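You operate a simulated robot arm through the tools that you are given. There is no shell and no other tool. Be economical: measure what you need, move in short steps, check, and stop when the job is done.

You run a simulated two-armed robot. Do the job below in one go: nothing can be reset, and whatever is moved stays where it is left.

Task
Iron in the yellow wax at the heat printed on its block.
Fine: flap open and fan on first; wait for the green lamp; iron back on its rest, then dial off; fan left on.

Only the result counts: the job must be done as asked and must still hold three seconds after the hand-in. Knocking over, shifting, dropping, spilling or breaking anything else fails it.

Robot
Two 7-joint arms with two-finger parallel grippers on one trunk, on a base that drives. Base frame: it is fixed to the floor where the robot stands at the start and does not move with it; the origin is under the middle of the robot, x ahead of it, y to its left, z up. Readings come in mm, degrees, newtons and seconds.
The left shoulder is at the start at [60, 143, 926], the right one opposite. With the tool pointing down near the work surface each hand reaches from about 300 to 720 mm from the robot's upright axis, wherever it stands, measured 20 degrees to its own side. Places, roughly: blue-sided ski [1000, 750, 1500]; clamp lever [300, 900, 800]; fan flap [800, -100, 1200]; fan switch [700, -200, 1000]; heat dial [700, 500, 1000]; heater switch [500, 0, 1100]; iron rest [700, 400, 900]; long workbench [700, 800, 400]. Payload 1.57 kg a hand.
Tool frame (each hand has its own): the origin (TCP) lies between the finger pads and is the grasp point; the fingertips stand 30 mm ahead of it; z points along the fingers, y is the line along which they close. The gripper opens to 110 mm. The fingers are 24 mm wide and 12 mm thick; the gripper's body (48 by 112 mm) begins 78 mm behind the TCP.
Orientation is that of the tool frame in the base frame, as a unit quaternion [w, x, y, z]. With the fingers straight down and closing along the base's y, the tool's x points along the base's -x, its y along +y and its z along -z.

Tools
- The arms move only by the tool arm_command. It takes "left_moves", "right_moves" or both (then of equal length, played together; a hand with none holds still); each is a list of rows, each a list of 7 numbers: the shift along the base's x, y, z in units of 30 mm (1.0 is 30 mm), then the turn, a rotation vector about the base's x, y, z in units of 5 degrees (1.0 is 5 degrees), then the opening in per cent of the stroke, from 0 (shut) to 100 (fully open). In form: [[dx, dy, dz, ax, ay, az, gripper], ...]. A call has 1 to 12 rows; each row shifts and turns the commanded pose from where the row before left it. A call with a number of a shift or a turn outside -1 to 1 is refused whole. A row lasts 0.2 s, in which the tool goes at most 50 mm and 8.6 degrees; a call with a longer step from one row to the next is refused whole, and so is a gripper value outside its range. Where a pose cannot be reached the arm comes as near as it can. A force on the tool above 40 N (or 10 N above the force at the start of the call, whichever is more), or a blocked arm, ends the call early, and 0.2 s more pass. The fingers move at their own pace (about 45 mm/s each) and stop on an object; they squeeze with about 41 N. The grip force told is the motor's: it shows also when the fingers shut on nothing. Time passes only in rows, and 0.2 s behind the last, so rows that do not move let the fingers close. It gives the time, the measured TCP pose, the force on the tool (base axes), the opening and the grip force at its end, in the units of the frame above (readings bear some noise), with the torque about the TCP (base axes, N m) and any sound that the robot's microphone picked up, and new pictures: "show" is both (left out), scene, wrist or none (wrist: the cameras of the hands that moved).
- Cameras (640 x 400 px; columns grow to the right, rows downward): "scene" is now at [53.5, -0.5, 1544.3]; the picture's right is [-0.01, -1.00, 0.00], its down [-0.69, 0.00, -0.72] and it looks along [0.72, -0.00, -0.69] (base axes); focal length 274 px, centre (320, 200). "left" rides on the left gripper at [70, -16, -141] in its tool frame; the picture's right is [0.23, 0.97, 0.00], its down [-0.86, 0.20, -0.48] and it looks along [-0.47, 0.11, 0.88] (tool axes); focal length 222 px, centre (320, 200). "right" rides on the right gripper at [70, 16, -141] in its tool frame; the picture's right is [-0.23, 0.97, 0.00], its down [-0.86, -0.20, -0.48] and it looks along [-0.47, -0.11, 0.88] (tool axes); focal length 222 px, centre (320, 200). There is no depth. A picture from a camera that has moved, and an enlarged one, comes with that camera's place and axes in the base frame and with its lens.
- lift_body(by): slides the trunk up (or, below 0, down) by that many mm; the arms and the scene camera ride with it, the base frame stays. It gives what a move gives, with no picture.
- steer(legs): drives the robot by 1 to 6 legs, each [ahead, left, turn to the left] in mm, mm and degrees, along the robot's own axes; the way and the turn of a leg run together, so that a leg with both is an arc; at most 1500 mm and 180 degrees a leg. The arms and the cameras ride along, it lands a little off, and it stops where it bumps. It gives what a move gives, and a new picture of the scene camera.
- turn_head(pan, tilt): turns the head with the scene camera to pan (to the left, within 86 degrees either way) and tilt (down, from -29 to 69), counted from straight ahead of the robot. It gives what a move gives, and a new picture of the scene camera.
- close_up(camera, box): a new picture of the part [left, top, right, bottom] of that camera's present view, enlarged. The clock stands still meanwhile.
- finish_job(): hands the job in; it is judged then, once.

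Go step by step. Nothing tells you exact positions but the pictures and the camera data: compare them with the known pose of the tool, close in by small moves and look again before you grip or let go. The budget is 120 turns and 260 pictures, counting those below and the enlarged ones. Unless the task says otherwise, let go and move clear before handing in.

The tools are called after ">>>" as name(argument=value, ...) on one line, values as JSON. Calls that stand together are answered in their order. arm_command: Moves the arms, as the interface text tells. Its arguments: {"type":"object","properties":{"left_moves":{"type":"array","items":{"type":"array","items":{"type":"number"}}},"right_moves":{"type":"array","items":{"type":"array","items":{"type":"number"}}},"show":{"type":"string","enum":["both","scene","wrist","none"]}},"required":[]} The other tools are called the same way: lift_body (by) slides the trunk up or down; steer (legs) drives the base; turn_head (pan, tilt) turns the head that bears the scene camera; close_up (camera, box) takes an enlarged picture of a part of a camera's view; finish_job () hands the job in.

At the start:

```text
t: 0.0
left_position: [547.7, 349.6, 999.7]
left_tcp_rot: [0.0, 0.0, 1.0, 0.0]
left_ft_force: [-0.2, 0.0, 0.1]
left_wrist_torque: [-0.01, 0.03, 0.04]
left_gripper_width: 110.1
left_finger_force: 0.0
right_position: [602.6, -210.9, 1000.5]
right_tcp_rot: [0.0, 0.001, 1.0, 0.0]
right_ft_force: [-0.5, -0.2, 0.5]
right_wrist_torque: [0.01, 0.02, 0.03]
right_gripper_width: 109.9
right_finger_force: 0.1
trunk travel left (down, up): [-525.0, 65.0]
robot x, y, heading: [0.3, 0.2, 0.2]
head pan, tilt: [-0.3, 43.7]
```

scene: 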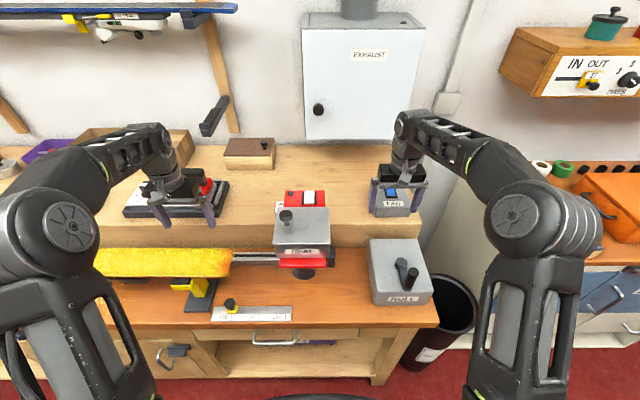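
right: 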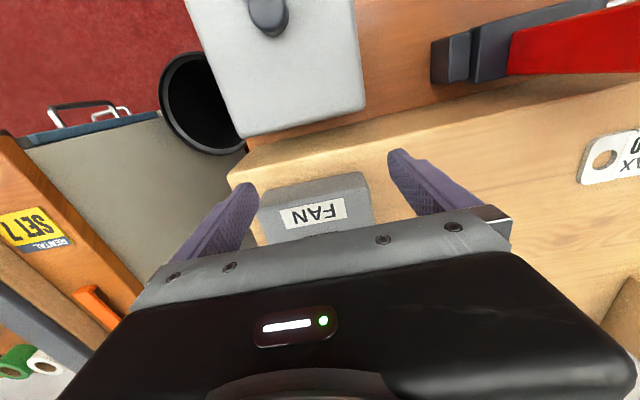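
left: 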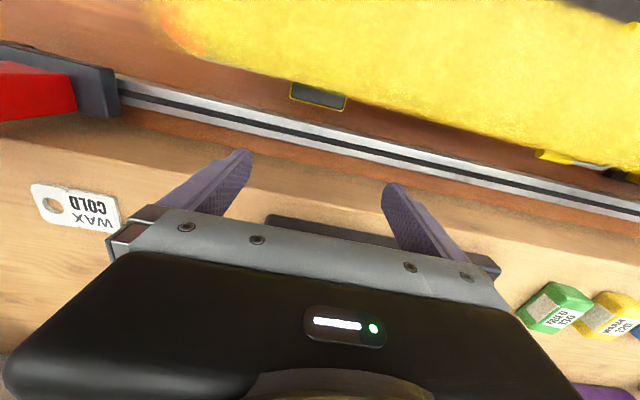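

I see a ski bench with a yellow ski, an exhaust box with a flap knob, a fan switch, a heater and an iron on its rest. I'll look closer at the parts before moving.

>>> close_up(camera="scene", box=[90, 130, 340, 330])

>>> close_up(camera="scene", box=[260, 0, 480, 310])

>>> turn_head(pan=50, tilt=40)

```text
2.00 times, centred on (215, 230) of scene
camera zoom: at [53.5, -0.5, 1544.3], right [-0.01, -1.0, 0.0], down [-0.69, 0.0, -0.72], along [0.72, 0.0, -0.69], focal length 548 px, centre (530, 140)
```

zoom: 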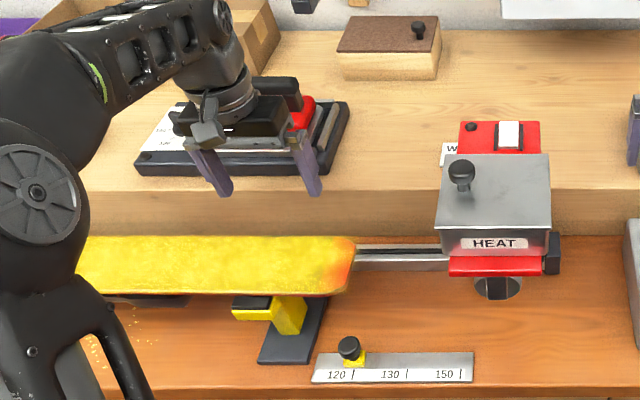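

```text
1.29 times, centred on (370, 155) of scene
camera zoom: at [53.5, -0.5, 1544.3], right [-0.01, -1.0, 0.0], down [-0.69, 0.0, -0.72], along [0.72, 0.0, -0.69], focal length 354 px, centre (256, 258)
```

zoom: 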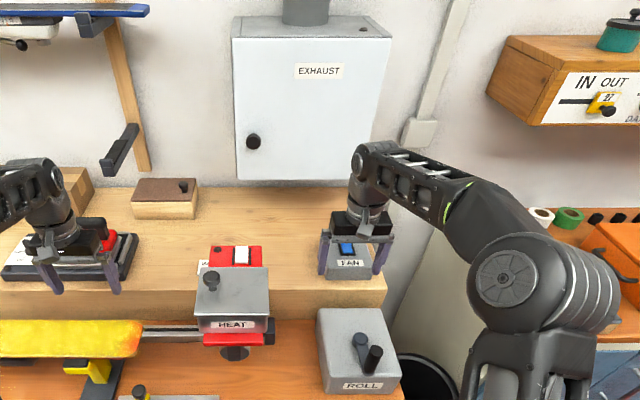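

```text
t: 1.2
left_position: [548.2, 349.4, 999.9]
left_tcp_rot: [0.0, 0.0, 1.0, 0.0]
left_ft_force: [0.8, 0.2, 0.5]
left_wrist_torque: [-0.02, -0.02, -0.02]
left_gripper_width: 110.0
left_finger_force: 0.1
right_position: [601.6, -211.1, 1000.5]
right_tcp_rot: [0.0, 0.0, 1.0, 0.001]
right_ft_force: [0.0, -0.2, -0.8]
right_wrist_torque: [0.03, 0.02, 0.01]
right_gripper_width: 109.9
right_finger_force: 0.1
trunk travel left (down, up): [-525.0, 65.0]
robot x, y, heading: [0.5, -2.4, 0.2]
head pan, tilt: [50.0, 40.0]
camera scene: at [25.8, 65.0, 1549.7], right [0.77, -0.64, 0.0], down [-0.41, -0.49, -0.77], along [0.49, 0.59, -0.64], focal length 274 px, centre (320, 200)
```

scene: 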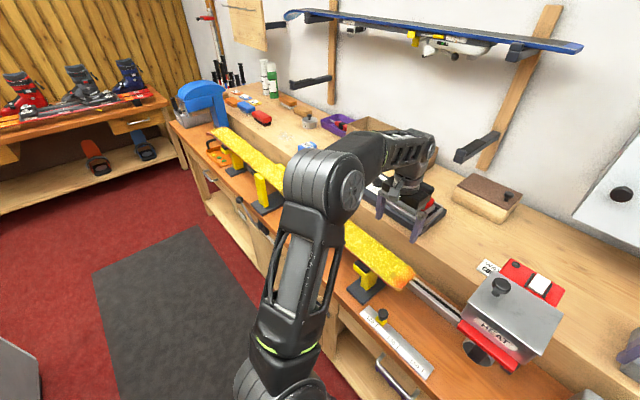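

The ski on the bench looks covered in yellow wax. I need to read the wax blocks, the iron, the dial and the tags.

>>> close_up(camera="scene", box=[320, 130, 600, 305])

>>> close_up(camera="left", box=[480, 240, 640, 340])

>>> close_up(camera="scene", box=[160, 60, 400, 210])

>>> close_up(camera="scene", box=[330, 220, 590, 390])

```text
2.29 times, centred on (460, 218) of scene
camera zoom: at [25.8, 65.0, 1549.7], right [0.77, -0.64, 0.0], down [-0.41, -0.49, -0.77], along [0.49, 0.59, -0.64], focal length 627 px, centre (0, 160)
```

zoom: 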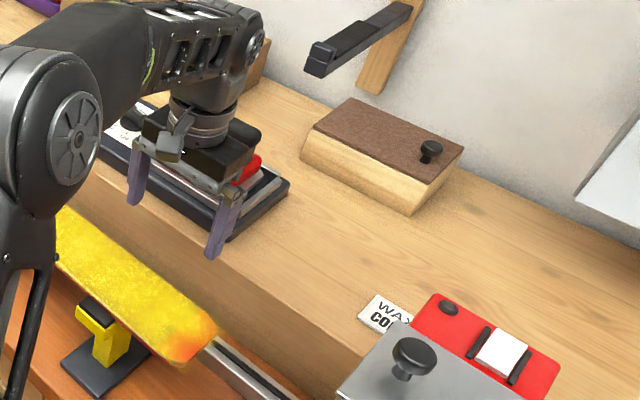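

```text
4.00 times, centred on (560, 290) of left
camera zoom: at [477.9, 334.5, 1140.7], right [-0.23, 0.97, 0.0], down [0.86, 0.2, 0.48], along [0.47, 0.11, -0.88], focal length 888 px, centre (-640, -160)
```

zoom: 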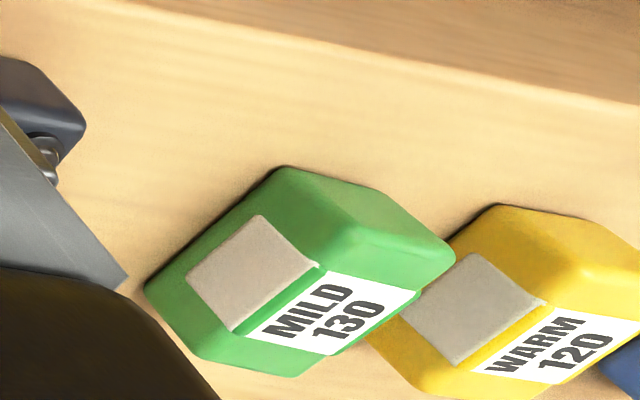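

```text
2.67 times, centred on (280, 135) of scene
camera zoom: at [25.8, 65.0, 1549.7], right [0.77, -0.64, 0.0], down [-0.41, -0.49, -0.77], along [0.49, 0.59, -0.64], focal length 731 px, centre (427, 373)
```

zoom: 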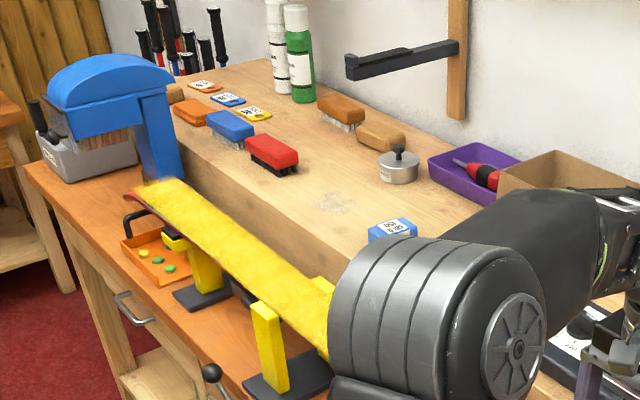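

```text
2.35 times, centred on (460, 305) of scene
camera zoom: at [25.8, 65.0, 1549.7], right [0.77, -0.64, 0.0], down [-0.41, -0.49, -0.77], along [0.49, 0.59, -0.64], focal length 645 px, centre (-9, -47)
```

zoom: 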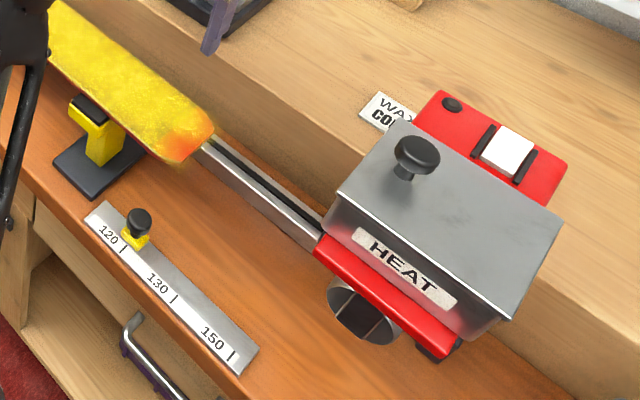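

Yellow is "WARM 120". The left arm hides the iron rest, so I'll lift it and pull it back to see the iron and its dial.

>>> arm_command(left_moves=[[0, 0, 1, 0, 0, 0, 100], [0, 0, 1, 0, 0, 0, 100], [0, 0, 1, 0, 0, 0, 100], [-1, 0, 1, 0, 0, 0, 100], [-1, 0, 0, 0, 0, 0, 100], [-1, 0, 0, 0, 0, 0, 100], [-1, 0, 0, 0, 0, 0, 100], [-1, 0, 0, 0, 0, 0, 100]], show="wrist")

>>> turn_head(pan=25, tilt=40)

```text
t: 3.0
left_position: [419.4, 350.2, 1077.9]
left_tcp_rot: [0.0, 0.0, 1.0, 0.0]
left_ft_force: [-1.1, -0.5, 0.7]
left_wrist_torque: [-0.01, -0.01, 0.02]
left_gripper_width: 109.8
left_finger_force: 0.0
left hand out of reach, approached as far as the arm can: row 3, 4
right_position: [601.3, -211.0, 999.7]
right_tcp_rot: [0.001, 0.0, 1.0, 0.0]
right_ft_force: [-0.1, 0.4, 0.8]
right_wrist_torque: [-0.03, 0.01, -0.02]
right_gripper_width: 110.1
right_finger_force: 0.0
trunk travel left (down, up): [-525.0, 65.0]
robot x, y, heading: [-1.3, -2.3, 0.3]
head pan, tilt: [50.0, 40.0]
camera left: at [349.8, 334.7, 1218.5], right [-0.23, 0.97, 0.0], down [0.86, 0.2, 0.48], along [0.47, 0.11, -0.88], focal length 222 px, centre (320, 200)
```

left: 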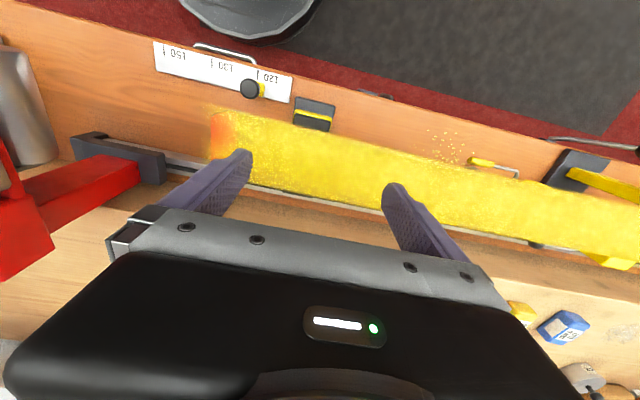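

```text
t: 3.9
left_position: [421.2, 350.1, 1076.8]
left_tcp_rot: [0.0, 0.001, 1.0, 0.0]
left_ft_force: [0.4, 0.5, 0.2]
left_wrist_torque: [0.0, 0.0, 0.0]
left_gripper_width: 110.0
left_finger_force: 0.0
right_position: [603.0, -209.9, 999.8]
right_tcp_rot: [0.0, 0.0, 1.0, 0.001]
right_ft_force: [0.1, -1.0, 0.9]
right_wrist_torque: [0.0, -0.01, 0.01]
right_gripper_width: 110.1
right_finger_force: 0.0
trunk travel left (down, up): [-525.0, 65.0]
robot x, y, heading: [-0.4, 1.4, 0.1]
head pan, tilt: [25.0, 40.0]
camera scene: at [48.2, 35.9, 1549.7], right [0.42, -0.91, 0.0], down [-0.58, -0.27, -0.77], along [0.69, 0.32, -0.64], focal length 274 px, centre (320, 200)
```

scene: 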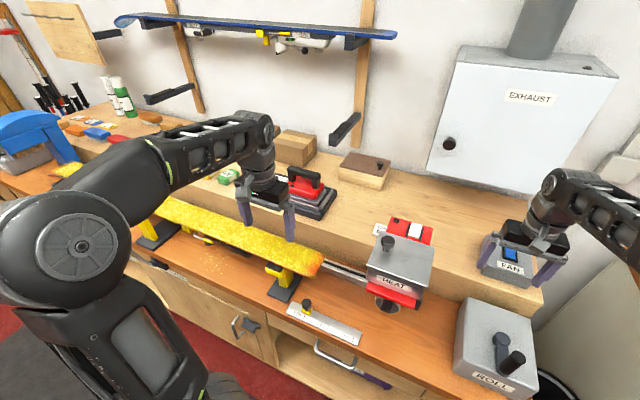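

The left arm still covers the iron's left end, so I'll move it further to the left.

>>> arm_command(left_moves=[[-1, 1, 0, 0, 0, 0, 100], [-1, 1, 0, 0, 0, 0, 100], [-1, 1, 0, 0, 0, 0, 100], [0, 1, 0, 0, 0, 0, 100], [0, 1, 0, 0, 0, 0, 100], [0, 1, 0, 0, 0, 0, 100]], show="scene")

>>> close_up(camera="scene", box=[200, 140, 400, 265])

```text
t: 5.3
left_position: [332.5, 529.2, 1077.4]
left_tcp_rot: [0.0, 0.0, 1.0, 0.0]
left_ft_force: [0.6, 0.5, -0.4]
left_wrist_torque: [-0.03, -0.02, 0.0]
left_gripper_width: 110.0
left_finger_force: 0.1
right_position: [604.3, -210.5, 998.9]
right_tcp_rot: [0.0, -0.001, 1.0, 0.0]
right_ft_force: [0.7, -0.3, 0.3]
right_wrist_torque: [-0.04, 0.02, 0.03]
right_gripper_width: 109.9
right_finger_force: 0.0
trunk travel left (down, up): [-525.0, 65.0]
robot x, y, heading: [-0.3, -1.0, -0.1]
head pan, tilt: [25.0, 40.0]
camera scene: at [48.7, 36.3, 1549.7], right [0.42, -0.91, 0.0], down [-0.58, -0.27, -0.77], along [0.69, 0.32, -0.64], focal length 274 px, centre (320, 200)
```

scene: 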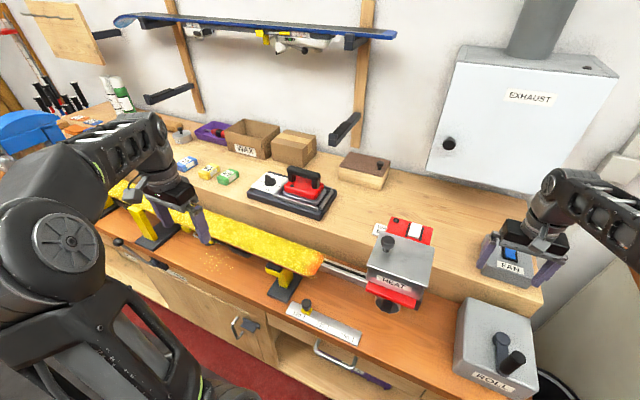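

```text
3.20 times, centred on (300, 202) of scene
camera zoom: at [48.7, 36.3, 1549.7], right [0.42, -0.91, 0.0], down [-0.58, -0.27, -0.77], along [0.69, 0.32, -0.64], focal length 877 px, centre (384, 192)
```

zoom: 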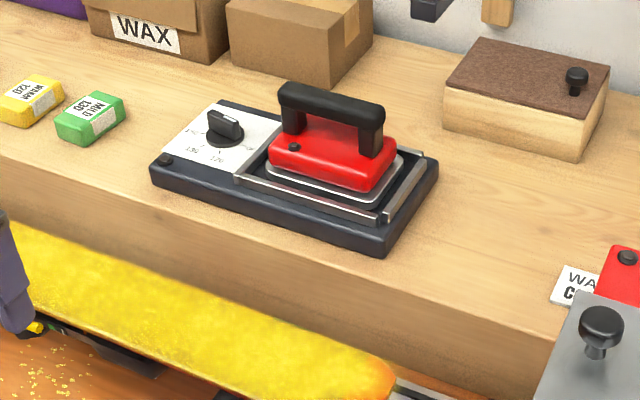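

The rest carries the iron and its heat dial (120/130/150). I take the dial at about (708, 543, 965) and the iron at about (691, 397, 990). Next I'll look at the exhaust flap, the fan and the vices.

>>> turn_head(pan=-15, tilt=25)

>>> close_up(camera="scene", box=[220, 40, 460, 190])

>>> close_up(camera="right", box=[180, 120, 460, 280])

>>> turn_head(pan=60, tilt=50)

```text
t: 6.3
left_position: [331.1, 529.7, 1077.6]
left_tcp_rot: [0.0, -0.001, 1.0, 0.001]
left_ft_force: [-0.1, -0.2, -0.5]
left_wrist_torque: [0.01, -0.02, -0.01]
left_gripper_width: 110.0
left_finger_force: 0.1
right_position: [602.9, -211.6, 1001.0]
right_tcp_rot: [0.0, 0.0, 1.0, 0.0]
right_ft_force: [0.0, -0.3, -0.5]
right_wrist_torque: [0.01, 0.01, 0.0]
right_gripper_width: 110.2
right_finger_force: 0.0
trunk travel left (down, up): [-525.0, 65.0]
robot x, y, heading: [-1.9, -1.5, -0.3]
head pan, tilt: [-15.0, 25.0]
camera scene: at [60.1, -23.8, 1573.0], right [-0.26, -0.97, 0.0], down [-0.41, 0.11, -0.91], along [0.88, -0.23, -0.42], focal length 274 px, centre (320, 200)
```

scene: 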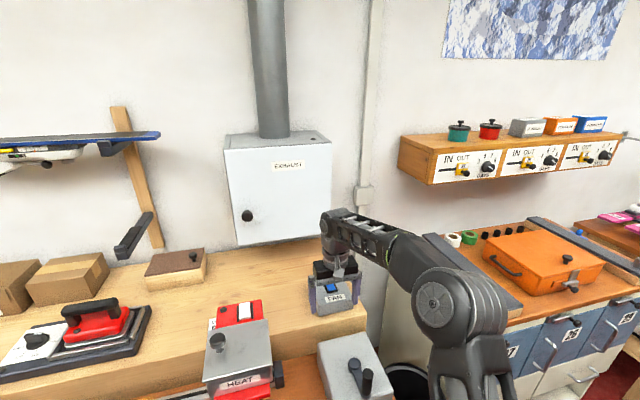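

```text
2.67 times, centred on (340, 115) of scene
camera zoom: at [60.1, -23.8, 1573.0], right [-0.26, -0.97, 0.0], down [-0.41, 0.11, -0.91], along [0.88, -0.23, -0.42], focal length 731 px, centre (267, 427)
```

zoom: 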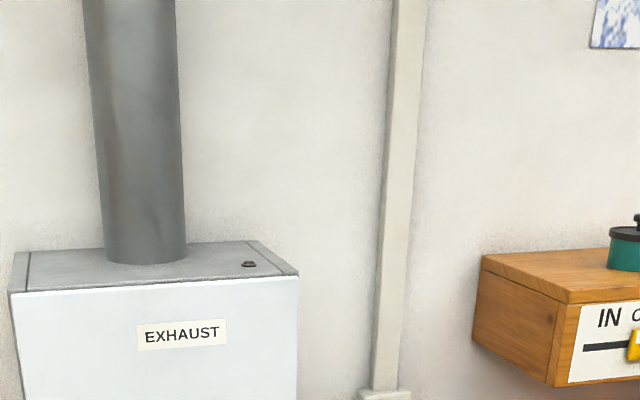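

```text
2.29 times, centred on (320, 200) of right
camera zoom: at [533.0, -194.3, 1141.7], right [0.23, 0.97, 0.0], down [0.86, -0.2, 0.48], along [0.47, -0.11, -0.88], focal length 508 px, centre (320, 200)
```

zoom: 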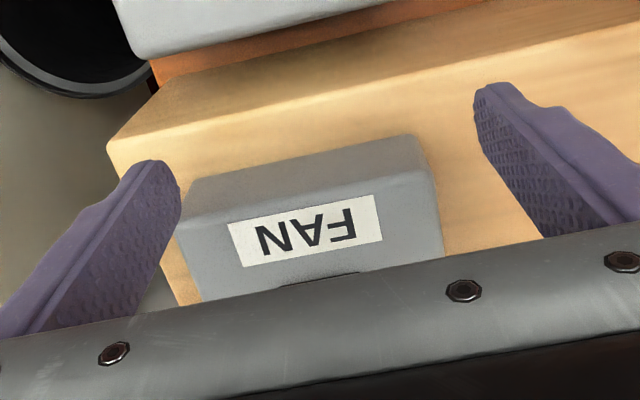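

```text
t: 7.8
left_position: [331.6, 529.3, 1078.4]
left_tcp_rot: [0.0, 0.0, 1.0, 0.0]
left_ft_force: [0.4, 0.4, 0.5]
left_wrist_torque: [0.02, 0.02, 0.01]
left_gripper_width: 110.0
left_finger_force: 0.0
right_position: [602.4, -210.9, 999.9]
right_tcp_rot: [0.0, 0.0, 1.0, 0.0]
right_ft_force: [-0.3, 0.5, 0.4]
right_wrist_torque: [0.0, -0.02, 0.01]
right_gripper_width: 109.8
right_finger_force: 0.1
trunk travel left (down, up): [-525.0, 65.0]
robot x, y, heading: [0.9, -4.9, -0.2]
head pan, tilt: [60.0, 50.0]
camera scene: at [9.6, 66.6, 1535.6], right [0.87, -0.5, 0.0], down [-0.38, -0.66, -0.64], along [0.32, 0.56, -0.77], focal length 274 px, centre (320, 200)
```

scene: 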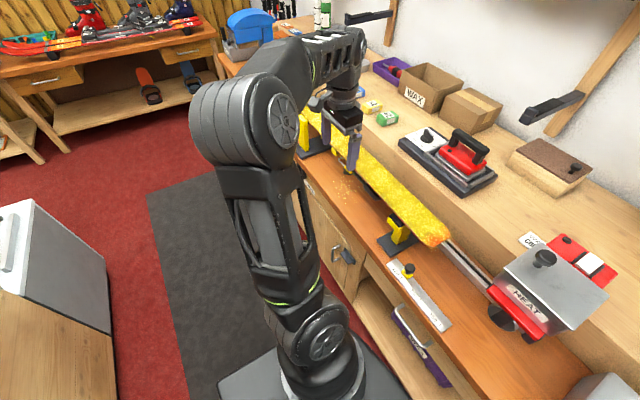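

The exhaust front looks like a door-like flap with a knob at its lower left, about (860, 3, 1165). I'll check the vice clamp too, and meanwhile raise the right hand and turn it to point ahead.

>>> close_up(camera="scene", box=[260, 60, 500, 210])

>>> arm_command(right_moves=[[0, 0, 1, 0, 0, 0, 100], [0, 0, 1, 0, 0, 0, 100], [-1, 0, 1, 0, -1, 0, 100], [-1, 0, 0, 0, -1, 0, 80], [-1, 0.5, 0, 0, -1, 0, 80], [-1, 0.5, 0, 0, -1, 0, 60], [-1, 0.5, 0, 0, -1, 0, 60], [0, 0.5, 0, 0, -1, 0, 60], [0, 0.5, 0, 0, -1, 0, 60], [0, 0.5, 0, 0, -1, 0, 60], [0, 0.5, 0.5, 0, -1, 0, 60], [0, 0.5, 0.5, 0, -1, 0, 60]], show="wrist")

>>> arm_command(right_moves=[[0, 0.5, 0.5, 0, -1, 0, 60], [0.5, 0.5, 0.5, 0, -1, 0, 60], [0.5, 0.3, 0.5, 0, -1, 0, 60], [0.5, 0, 0.5, 0, -1, 0, 60], [0.5, 0, 0.5, 0, -1, 0, 60], [0.5, 0, 0, 0, -1, 0, 60], [0.5, 0, 0, 0, -1, 0, 60], [0.5, 0, 0, 0, -1, 0, 60], [0.5, 0, 0, 0, 0, 0, 60]], show="wrist")

>>> turn_head(pan=0, tilt=30)

```text
2.67 times, centred on (380, 135) of scene
camera zoom: at [9.6, 66.6, 1535.6], right [0.87, -0.5, 0.0], down [-0.38, -0.66, -0.64], along [0.32, 0.56, -0.77], focal length 731 px, centre (160, 373)
```

zoom: 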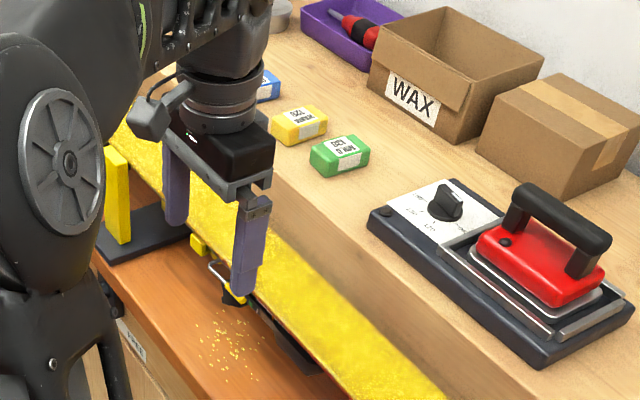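

```text
t: 10.4
left_position: [331.4, 529.1, 1077.2]
left_tcp_rot: [0.0, 0.0, 1.0, 0.0]
left_ft_force: [-1.0, 0.7, -0.1]
left_wrist_torque: [-0.01, -0.01, 0.02]
left_gripper_width: 109.9
left_finger_force: 0.1
right_position: [453.3, -91.0, 1101.0]
right_tcp_rot: [0.424, 0.001, 0.906, -0.001]
right_ft_force: [-0.3, 0.4, 0.2]
right_wrist_torque: [0.02, 0.0, -0.03]
right_gripper_width: 65.7
right_finger_force: 0.1
right hand out of reach, approached as far as the arm can: row 2
trunk travel left (down, up): [-525.0, 65.0]
robot x, y, heading: [-0.3, 2.2, -0.3]
head pan, tilt: [60.0, 50.0]
camera right: at [299.8, -74.4, 1138.1], right [0.15, 0.97, 0.17], down [0.18, -0.2, 0.96], along [0.97, -0.11, -0.21], focal length 222 px, centre (320, 200)
```

right: 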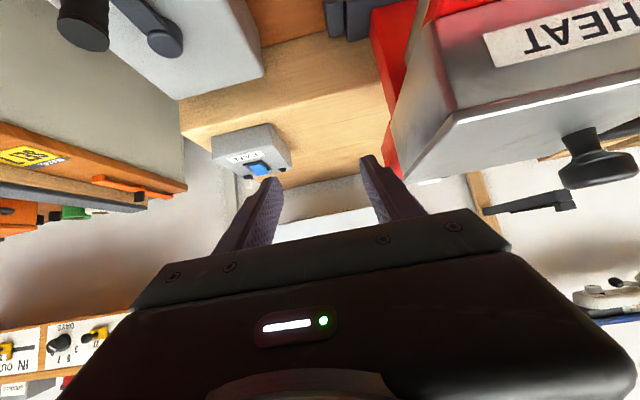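

```text
t: 12.2
left_position: [332.5, 529.5, 1076.4]
left_tcp_rot: [0.0, 0.001, 1.0, -0.001]
left_ft_force: [-0.1, -0.3, -0.3]
left_wrist_torque: [0.01, 0.01, -0.01]
left_gripper_width: 110.0
left_finger_force: 0.2
right_position: [549.5, -49.0, 1176.5]
right_tcp_rot: [0.692, -0.002, 0.722, 0.004]
right_ft_force: [1.0, 0.6, -0.7]
right_wrist_torque: [0.0, -0.02, 0.01]
right_gripper_width: 66.1
right_finger_force: 0.1
trunk travel left (down, up): [-525.0, 65.0]
robot x, y, heading: [4.2, 2.9, -0.0]
head pan, tilt: [60.0, 50.0]
stopped in row 8 (right hand): the force on the tool passed its limit at 57 N (the readings are from after the stop); the commanded pose is now the measured one
camera right: at [404.6, -33.1, 1112.9], right [0.0, 0.97, 0.23], down [-0.44, -0.2, 0.87], along [0.9, -0.1, 0.43], focal length 222 px, centre (320, 200)
```

right: 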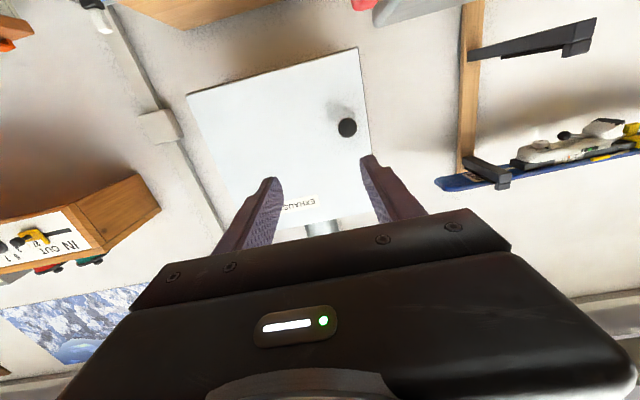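

```text
t: 13.5
left_position: [331.8, 529.7, 1077.8]
left_tcp_rot: [0.0, 0.002, 1.0, 0.0]
left_ft_force: [-1.0, -0.1, 0.7]
left_wrist_torque: [0.0, -0.01, 0.0]
left_gripper_width: 109.8
left_finger_force: 0.0
right_position: [548.7, -48.6, 1176.8]
right_tcp_rot: [0.693, -0.002, 0.721, 0.003]
right_ft_force: [0.3, 0.5, -0.1]
right_wrist_torque: [-0.01, 0.01, -0.02]
right_gripper_width: 65.7
right_finger_force: 0.0
trunk travel left (down, up): [-525.0, 65.0]
robot x, y, heading: [0.8, -1.6, 0.1]
head pan, tilt: [0.0, 30.0]
camera scene: at [61.5, 0.0, 1565.0], right [0.0, -1.0, 0.0], down [-0.5, 0.0, -0.87], along [0.87, 0.0, -0.5], focal length 274 px, centre (320, 200)
```

scene: 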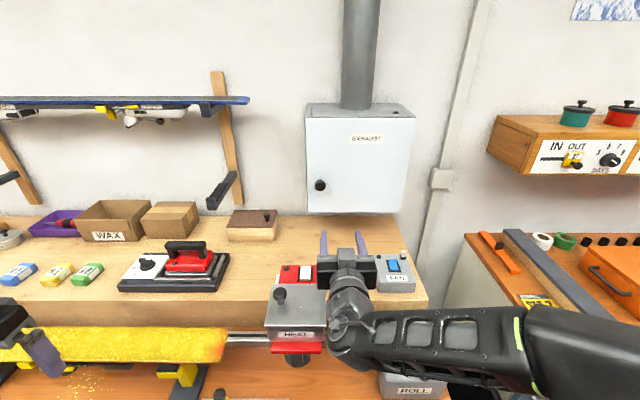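

The arm bumped something at 57 N, probably the forearm against the HEAT box. I'll check that nothing shifted.

>>> close_up(camera="scene", box=[220, 220, 460, 390])

>>> arm_command(right_moves=[[0, -0.5, 0.8, 0, 0, 0, 60], [0, -0.5, 0.8, 0, 0, 0, 60]], show="scene")

>>> turn_head(pan=0, tilt=43.7)

>>> close_up(camera="scene", box=[210, 150, 450, 320])

```text
2.35 times, centred on (340, 305) of scene
camera zoom: at [61.5, 0.0, 1565.0], right [0.0, -1.0, 0.0], down [-0.5, 0.0, -0.87], along [0.87, 0.0, -0.5], focal length 645 px, centre (273, -47)
```

zoom: 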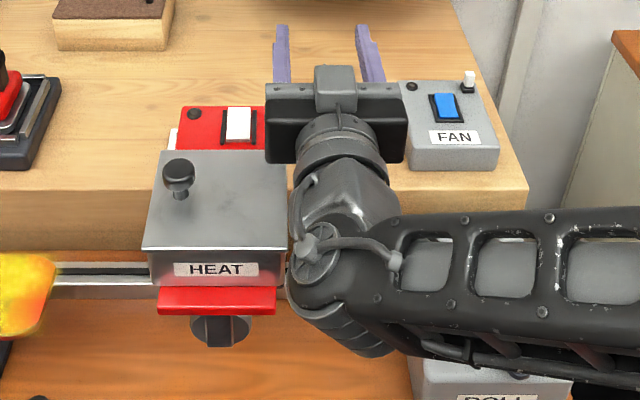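

```text
t: 14.1
left_position: [331.8, 528.8, 1076.8]
left_tcp_rot: [0.0, 0.0, 1.0, -0.001]
left_ft_force: [-0.2, 0.9, 0.2]
left_wrist_torque: [0.04, 0.0, 0.01]
left_gripper_width: 110.1
left_finger_force: 0.0
right_position: [548.6, -79.1, 1225.3]
right_tcp_rot: [0.692, -0.003, 0.722, 0.004]
right_ft_force: [-0.3, -0.2, -1.1]
right_wrist_torque: [0.0, -0.03, 0.04]
right_gripper_width: 66.3
right_finger_force: 0.0
trunk travel left (down, up): [-525.0, 65.0]
robot x, y, heading: [-3.1, -3.0, -0.1]
head pan, tilt: [0.0, 30.0]
camera scene: at [61.1, -0.2, 1565.0], right [0.0, -1.0, 0.0], down [-0.5, 0.0, -0.87], along [0.87, 0.0, -0.5], focal length 274 px, centre (320, 200)
```

scene: 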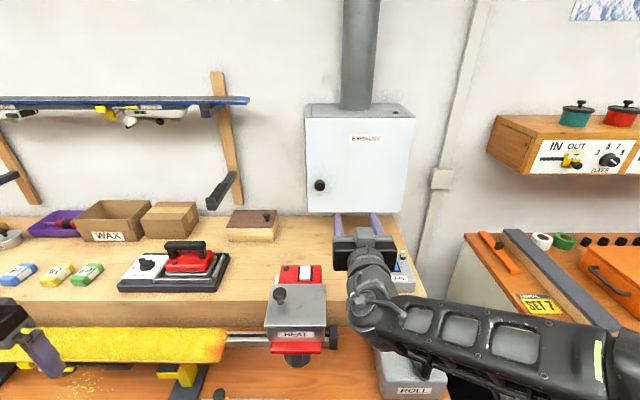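

```text
t: 14.8
left_position: [332.2, 528.5, 1077.7]
left_tcp_rot: [-0.001, 0.001, 1.0, 0.0]
left_ft_force: [-0.7, 0.1, -0.3]
left_wrist_torque: [0.02, 0.04, 0.0]
left_gripper_width: 110.1
left_finger_force: 0.2
right_position: [549.3, -77.7, 1225.4]
right_tcp_rot: [0.692, -0.002, 0.722, 0.004]
right_ft_force: [0.1, 0.5, -0.6]
right_wrist_torque: [0.0, -0.01, 0.02]
right_gripper_width: 66.3
right_finger_force: 0.0
trunk travel left (down, up): [-525.0, 65.0]
robot x, y, heading: [1.4, 2.4, -0.0]
head pan, tilt: [0.0, 43.7]
camera scene: at [53.3, -0.1, 1544.4], right [0.0, -1.0, 0.0], down [-0.69, 0.0, -0.72], along [0.72, 0.0, -0.69], focal length 274 px, centre (320, 200)
```

scene: 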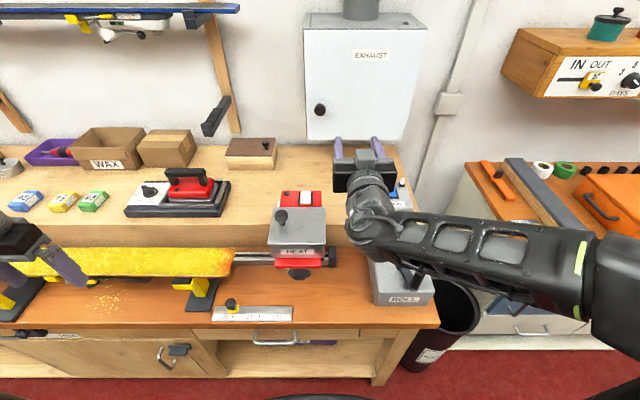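

```text
2.35 times, centred on (330, 235) of scene
camera zoom: at [53.3, -0.1, 1544.4], right [0.0, -1.0, 0.0], down [-0.69, 0.0, -0.72], along [0.72, 0.0, -0.69], focal length 645 px, centre (296, 118)
```

zoom: 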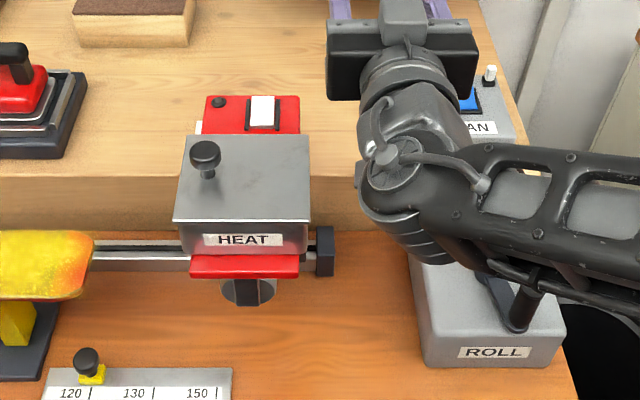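

The bump slid the HEAT carriage about 13 mm left along its rail, off its end stop. I'll push it back against the stop later. First I'll raise the trunk and bring the right hand in front of the flap knob, which I take to be near (822, 0, 1182).

>>> lift_body(by=60)

>>> arm_command(right_moves=[[1, 0.6, 0, 0, 0, 0, 60], [1, 0.6, -0.5, 0, 0, 0, 60], [1, 0.6, -0.5, 0, 0, 0, 60], [0.5, 0.6, -0.5, 0, 0, 0, 60], [0.5, 0.2, -0.5, 0, 0, 0, 60], [0, 0, -0.5, 0, 0, 0, 60]])

```text
t: 15.8
left_position: [332.2, 529.0, 1137.8]
left_tcp_rot: [0.001, 0.0, 1.0, 0.001]
left_ft_force: [-0.4, 0.1, 0.0]
left_wrist_torque: [-0.02, -0.01, 0.02]
left_gripper_width: 109.9
left_finger_force: 0.1
right_position: [550.0, -78.3, 1284.6]
right_tcp_rot: [0.692, -0.002, 0.722, 0.003]
right_ft_force: [-0.1, -0.5, -0.1]
right_wrist_torque: [0.01, 0.02, -0.01]
right_gripper_width: 66.0
right_finger_force: 0.1
trunk travel left (down, up): [-585.0, 5.0]
robot x, y, heading: [0.2, 0.5, -0.0]
head pan, tilt: [0.0, 43.7]
```

```text
t: 17.2
left_position: [331.6, 527.6, 1137.2]
left_tcp_rot: [-0.001, 0.0, 1.0, -0.001]
left_ft_force: [0.1, -0.3, 0.4]
left_wrist_torque: [-0.01, 0.0, -0.02]
left_gripper_width: 110.1
left_finger_force: 0.1
right_position: [669.5, 1.6, 1209.2]
right_tcp_rot: [0.693, -0.003, 0.721, 0.005]
right_ft_force: [0.4, -0.8, -0.5]
right_wrist_torque: [-0.01, 0.02, -0.03]
right_gripper_width: 66.2
right_finger_force: 0.1
trunk travel left (down, up): [-585.0, 5.0]
robot x, y, heading: [-4.4, -0.9, 0.1]
head pan, tilt: [0.0, 43.7]
camera scene: at [53.2, -0.1, 1604.3], right [0.0, -1.0, 0.0], down [-0.69, 0.0, -0.72], along [0.72, 0.0, -0.69], focal length 274 px, centre (320, 200)
camera right: at [524.6, 15.2, 1146.9], right [0.0, 0.97, 0.23], down [-0.44, -0.21, 0.87], along [0.9, -0.1, 0.43], focal length 222 px, centre (320, 200)
```

scene: 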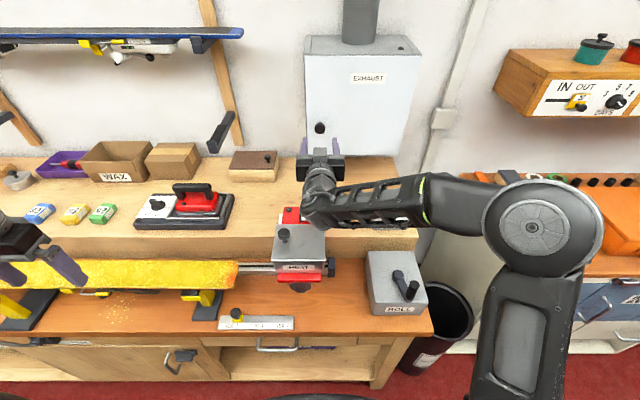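
right: 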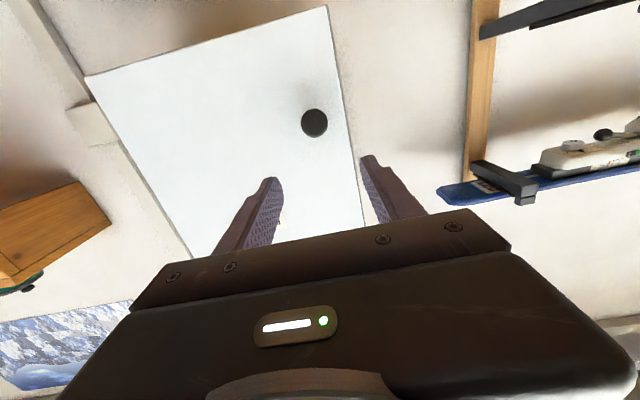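

Triangulation puts the knob front at about (818, 0, 1181). I'll approach it with open fingers.

>>> arm_command(right_moves=[[0.5, 0, -0.4, 0, -0.4, 0, 60], [1, 0, -0.4, 0, 0, 0, 60], [1, 0, -0.1, 0, 0, 0, 60], [1, 0, 0, 0, 0, 0, 60], [0.7, 0, 0, 0, 0, 0, 60], [0, 0, 0, 0, 0, 0, 60]])

>>> close_up(camera="right", box=[200, 40, 440, 240])

```text
t: 18.6
left_position: [331.6, 529.8, 1136.8]
left_tcp_rot: [-0.001, 0.001, 1.0, 0.0]
left_ft_force: [0.4, 0.6, 0.2]
left_wrist_torque: [0.0, 0.0, -0.01]
left_gripper_width: 110.1
left_finger_force: 0.1
right_position: [794.1, 0.6, 1184.5]
right_tcp_rot: [0.705, -0.002, 0.709, 0.003]
right_ft_force: [0.4, -0.4, -0.4]
right_wrist_torque: [-0.01, 0.0, 0.0]
right_gripper_width: 66.2
right_finger_force: 0.1
trunk travel left (down, up): [-585.0, 5.0]
robot x, y, heading: [-0.5, 2.9, -0.0]
head pan, tilt: [0.0, 43.7]
camera scene: at [53.2, -0.1, 1604.3], right [0.0, -1.0, 0.0], down [-0.69, 0.0, -0.72], along [0.72, 0.0, -0.69], focal length 274 px, centre (320, 200)
camera right: at [652.3, 14.9, 1115.0], right [-0.01, 0.97, 0.23], down [-0.47, -0.2, 0.86], along [0.88, -0.1, 0.46], focal length 222 px, centre (320, 200)
```

scene: 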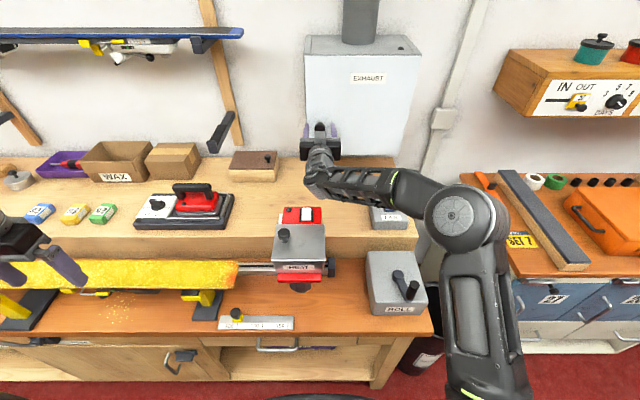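
right: 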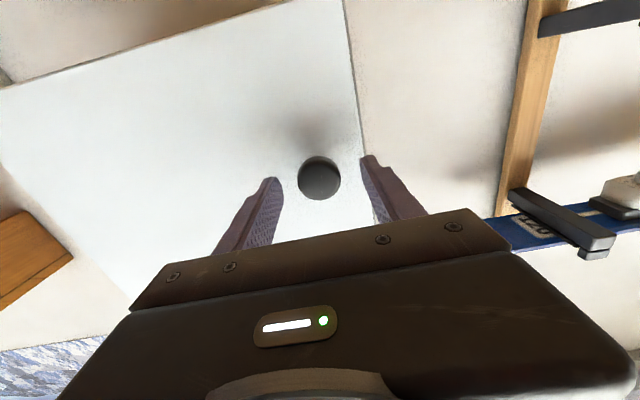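

```text
2.00 times, centred on (320, 140) of right
camera zoom: at [652.3, 14.9, 1115.0], right [-0.01, 0.97, 0.23], down [-0.47, -0.2, 0.86], along [0.88, -0.1, 0.46], focal length 444 px, centre (320, 320)
```

zoom: 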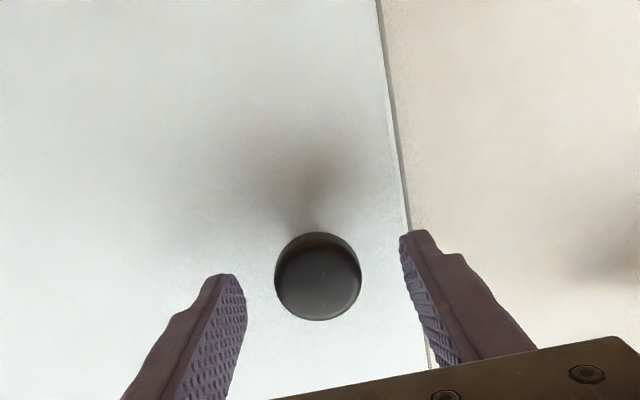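

The knob sits centred between the fingers. I'll go a little further in and close.

>>> arm_command(right_moves=[[0.4, 0, -0.05, 0, 0, 0, 60], [0, 0, 0, 0, 0, 0, 30], [0, 0, 0, 0, 0, 0, 10], [0, 0, 0, 0, 0, 0, 0], [0, 0, 0, 0, 0, 0, 0], [0, 0, 0, 0, 0, 0, 0]], show="wrist")

```text
t: 20.0
left_position: [331.5, 529.3, 1138.2]
left_tcp_rot: [-0.001, 0.0, 1.0, 0.001]
left_ft_force: [0.0, 0.6, -0.6]
left_wrist_torque: [0.04, -0.04, 0.0]
left_gripper_width: 110.0
left_finger_force: 0.1
right_position: [806.2, -1.1, 1181.8]
right_tcp_rot: [0.704, -0.001, 0.71, 0.003]
right_ft_force: [-0.3, 0.6, 1.6]
right_wrist_torque: [0.0, 0.0, 0.02]
right_gripper_width: 33.3
right_finger_force: 40.6
trunk travel left (down, up): [-585.0, 5.0]
robot x, y, heading: [4.3, -1.2, 0.0]
head pan, tilt: [0.0, 43.7]
camera right: at [664.4, 14.9, 1113.4], right [-0.01, 0.97, 0.23], down [-0.47, -0.2, 0.86], along [0.88, -0.1, 0.46], focal length 222 px, centre (320, 200)
```

right: 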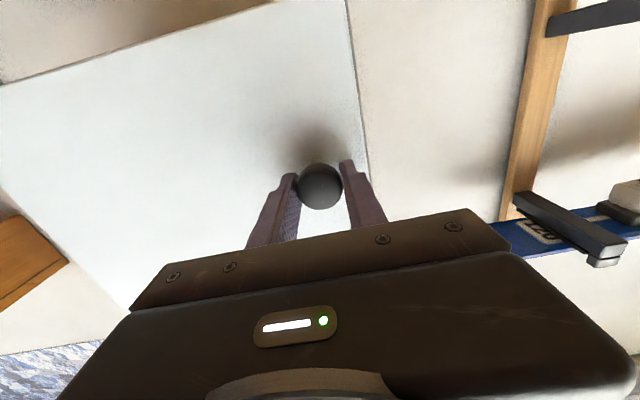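

I have the knob (33 mm). I'll test with a short straight pull to find how the flap is hinged.

>>> arm_command(right_moves=[[-0.5, 0, 0, 0, 0, 0, 0], [-0.5, 0, 0, 0, 0, 0, 0], [0, 0, 0, 0, 0, 0, 0]])

```text
t: 20.8
left_position: [333.0, 526.8, 1138.9]
left_tcp_rot: [-0.001, 0.001, 1.0, 0.001]
left_ft_force: [0.0, -0.9, 0.5]
left_wrist_torque: [0.02, 0.01, -0.02]
left_gripper_width: 110.2
left_finger_force: 0.0
right_position: [777.5, -5.5, 1181.9]
right_tcp_rot: [0.706, 0.001, 0.708, 0.001]
right_ft_force: [3.1, -10.5, 2.3]
right_wrist_torque: [-0.24, 0.02, -0.06]
right_gripper_width: 33.3
right_finger_force: 41.5
trunk travel left (down, up): [-585.0, 5.0]
robot x, y, heading: [4.3, 1.7, -0.1]
head pan, tilt: [0.0, 43.7]
camera scene: at [53.7, -2.2, 1604.3], right [0.0, -1.0, 0.0], down [-0.69, 0.0, -0.72], along [0.72, 0.0, -0.69], focal length 274 px, centre (320, 200)
camera right: at [635.9, 11.2, 1113.2], right [0.0, 0.97, 0.23], down [-0.47, -0.2, 0.86], along [0.88, -0.11, 0.46], focal length 222 px, centre (320, 200)
```

scene: 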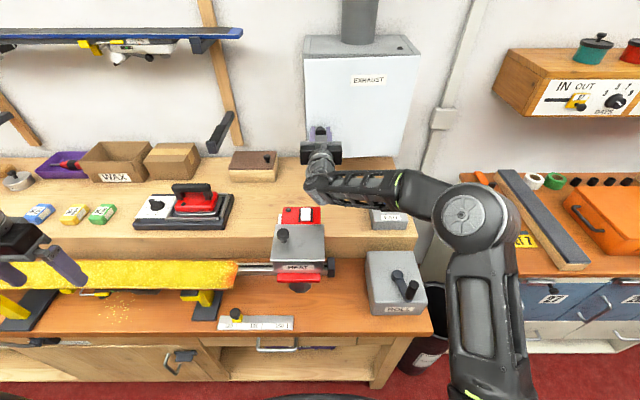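
right: 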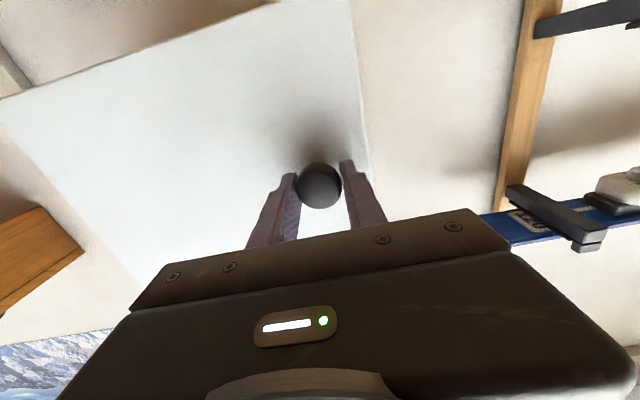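

The flap is hinged on its right side. I'll swing it along the arc, turning the hand with it.

>>> arm_command(right_moves=[[0, -0.2, 0, 0, 0, 1, 0], [-0.72, -0.29, 0, 0, 0, 1, 0], [-0.683, -0.31, 0, 0, 0, 1, 0], [-0.657, -0.367, 0, 0, 0, 1, 0], [-0.617, -0.423, 0, 0, 0, 1, 0], [-0.58, -0.473, 0, 0, 0, 1, 0]])

```text
t: 22.3
left_position: [330.8, 529.4, 1137.9]
left_tcp_rot: [0.0, 0.0, 1.0, 0.0]
left_ft_force: [0.2, 0.3, -0.2]
left_wrist_torque: [0.03, 0.04, 0.0]
left_gripper_width: 110.2
left_finger_force: 0.0
right_position: [746.6, -17.0, 1182.8]
right_tcp_rot: [0.679, -0.081, 0.725, 0.081]
right_ft_force: [-4.9, 7.7, 5.5]
right_wrist_torque: [0.23, 0.3, -0.46]
right_gripper_width: 33.7
right_finger_force: 41.1
right hand out of reach, approached as far as the arm can: row 2, 3, 4, 5, 6
trunk travel left (down, up): [-585.0, 5.0]
robot x, y, heading: [0.2, 1.9, 0.3]
head pan, tilt: [0.0, 43.7]
stopped in row 6 (right hand): the force on the tool passed its limit at 46 N (the readings are from after the stop); the commanded pose is now the measured one
camera scene: at [53.1, -0.1, 1604.3], right [0.0, -1.0, 0.0], down [-0.69, 0.0, -0.72], along [0.72, 0.0, -0.69], focal length 274 px, centre (320, 200)
camera right: at [600.2, -33.7, 1122.3], right [-0.21, 0.95, 0.23], down [-0.36, -0.3, 0.88], along [0.91, 0.1, 0.41], focal length 222 px, centre (320, 200)
```

scene: 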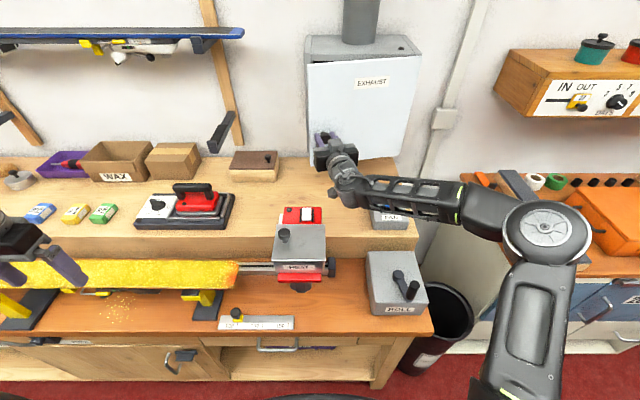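
right: 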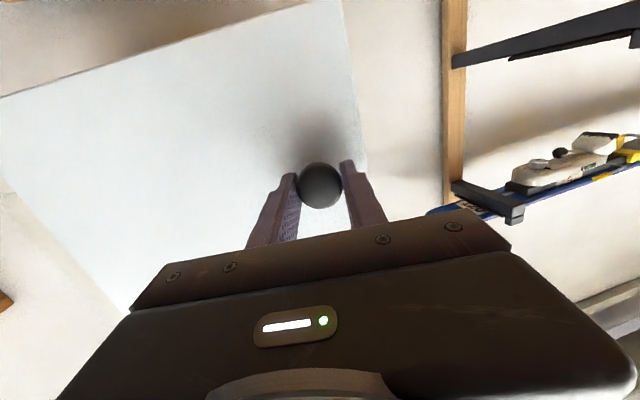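

The right wrist hits its limit with the flap about 14° open. I'll let go, move the right hand away, and push the flap open from behind with the left hand.

>>> arm_command(right_moves=[[0, 0, 0, 0, 0, 0, 60], [0, 0, 0, 0, 0, 0, 60], [-1, -0.15, 0, 0, 0, 0, 60], [-1, -0.15, 0, 0, 0, 0, 60], [-1, -0.5, 0.3, 0, 0, -1, 60], [-1, -1, 0.3, 0, 0, -1, 60], [-1, -1, 0.3, 0, 0, -1, 60], [-1, -1, 0, 0, 0, -1, 30], [-1, -1, 0, 0, 0, -1, 0], [0, -1, 0, 0, 0, 0, 0], [0, -1, 0, 0, 0, 0, 0]], show="scene")

```text
t: 24.7
left_position: [331.4, 528.7, 1138.6]
left_tcp_rot: [0.0, 0.001, 1.0, 0.0]
left_ft_force: [-0.6, -0.1, 0.2]
left_wrist_torque: [0.03, -0.01, 0.0]
left_gripper_width: 110.0
left_finger_force: 0.2
right_position: [537.5, -223.0, 1206.0]
right_tcp_rot: [0.679, 0.081, 0.726, -0.071]
right_ft_force: [-0.6, -0.9, 0.7]
right_wrist_torque: [-0.03, 0.03, 0.01]
right_gripper_width: 0.0
right_finger_force: 11.6
trunk travel left (down, up): [-585.0, 5.0]
robot x, y, heading: [-0.4, 3.0, -0.1]
head pan, tilt: [0.0, 43.7]
camera scene: at [53.0, -0.9, 1604.4], right [0.0, -1.0, 0.0], down [-0.69, 0.0, -0.72], along [0.72, 0.0, -0.69], focal length 274 px, centre (320, 200)
```

scene: 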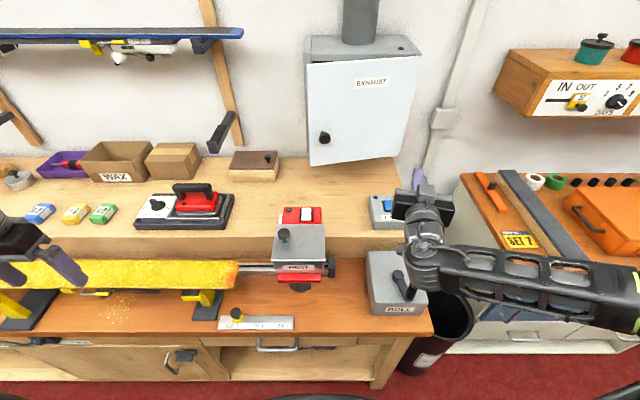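

The flap stays ajar on its own. I'll bring the left hand round, closed and pointing right and ahead, towards the gap at the flap's left edge.

>>> arm_command(left_moves=[[0, 0, 0.5, -0.87, -0.5, 0, 50], [0, 0, 0.5, -0.87, -0.5, 0, 20], [0.3, 0, 0.5, -0.87, -0.5, 0, 0], [0.5, -0.3, 0.3, -0.87, -0.5, 0, 0], [0.5, -0.5, 0, -0.87, -0.5, 0, 0], [0.5, -0.5, 0, -0.87, -0.5, 0, 0], [0.5, -0.5, 0, -0.87, -0.5, 0, 0], [0.5, -0.5, 0, -0.87, -0.5, 0, 0], [0.5, -0.5, 0, -0.87, -0.5, 0, 0], [0.5, -0.5, 0, -0.87, -0.5, 0, 0], [0.5, -0.5, 0, -0.87, -0.5, 0, 0], [0.5, -0.5, 0, -0.87, -0.5, 0, 0]], show="none")

>>> arm_command(left_moves=[[0.5, -0.5, 0, -0.87, -0.5, 0, 0], [0.5, -0.5, 0, -0.87, -0.5, 0, 0], [0.5, -0.5, 0, -0.87, -0.5, 0, 0], [0.5, -0.5, 0, -0.87, -0.5, 0, 0], [0.5, -0.5, 0, -0.87, -0.5, 0, 0], [0.5, -0.5, 0, -0.87, -0.5, 0, 0]])

```text
t: 27.3
left_position: [471.9, 394.0, 1127.5]
left_tcp_rot: [0.241, -0.007, 0.88, -0.408]
left_ft_force: [-0.4, -0.1, 0.0]
left_wrist_torque: [-0.03, -0.02, -0.01]
left_gripper_width: 0.0
left_finger_force: 20.8
left hand out of reach, approached as far as the arm can: row 2, 3, 4, 5
right_position: [537.9, -223.7, 1205.7]
right_tcp_rot: [0.678, 0.079, 0.728, -0.069]
right_ft_force: [0.4, 0.2, 0.2]
right_wrist_torque: [0.0, 0.01, -0.02]
right_gripper_width: 0.1
right_finger_force: 21.4
trunk travel left (down, up): [-585.0, 5.0]
robot x, y, heading: [0.8, -1.5, -0.0]
head pan, tilt: [0.0, 43.7]
```

```text
t: 28.7
left_position: [562.2, 303.8, 1127.4]
left_tcp_rot: [0.347, -0.007, 0.726, -0.594]
left_ft_force: [0.5, -0.2, 0.1]
left_wrist_torque: [0.02, 0.02, -0.04]
left_gripper_width: 0.0
left_finger_force: 21.3
right_position: [539.0, -224.7, 1207.5]
right_tcp_rot: [0.679, 0.08, 0.727, -0.07]
right_ft_force: [-0.1, -0.1, 0.3]
right_wrist_torque: [-0.01, 0.0, 0.02]
right_gripper_width: 0.0
right_finger_force: 21.3
trunk travel left (down, up): [-585.0, 5.0]
robot x, y, heading: [-0.6, -1.7, -0.1]
head pan, tilt: [0.0, 43.7]
camera scene: at [54.1, 0.3, 1604.3], right [0.0, -1.0, 0.0], down [-0.69, 0.0, -0.72], along [0.72, 0.0, -0.69], focal length 274 px, centre (320, 200)
camera left: at [429.5, 392.2, 1114.2], right [0.22, 0.19, -0.96], down [0.48, 0.83, 0.28], along [0.85, -0.52, 0.09], focal length 222 px, centre (320, 200)
```

scene: 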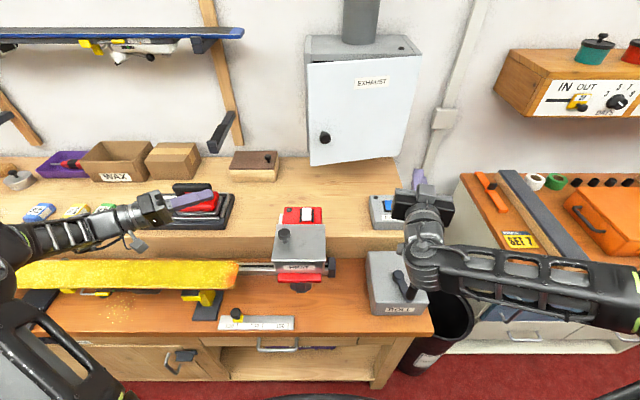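
left: 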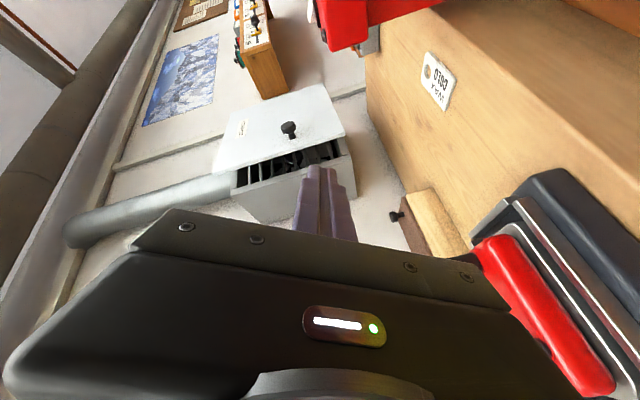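

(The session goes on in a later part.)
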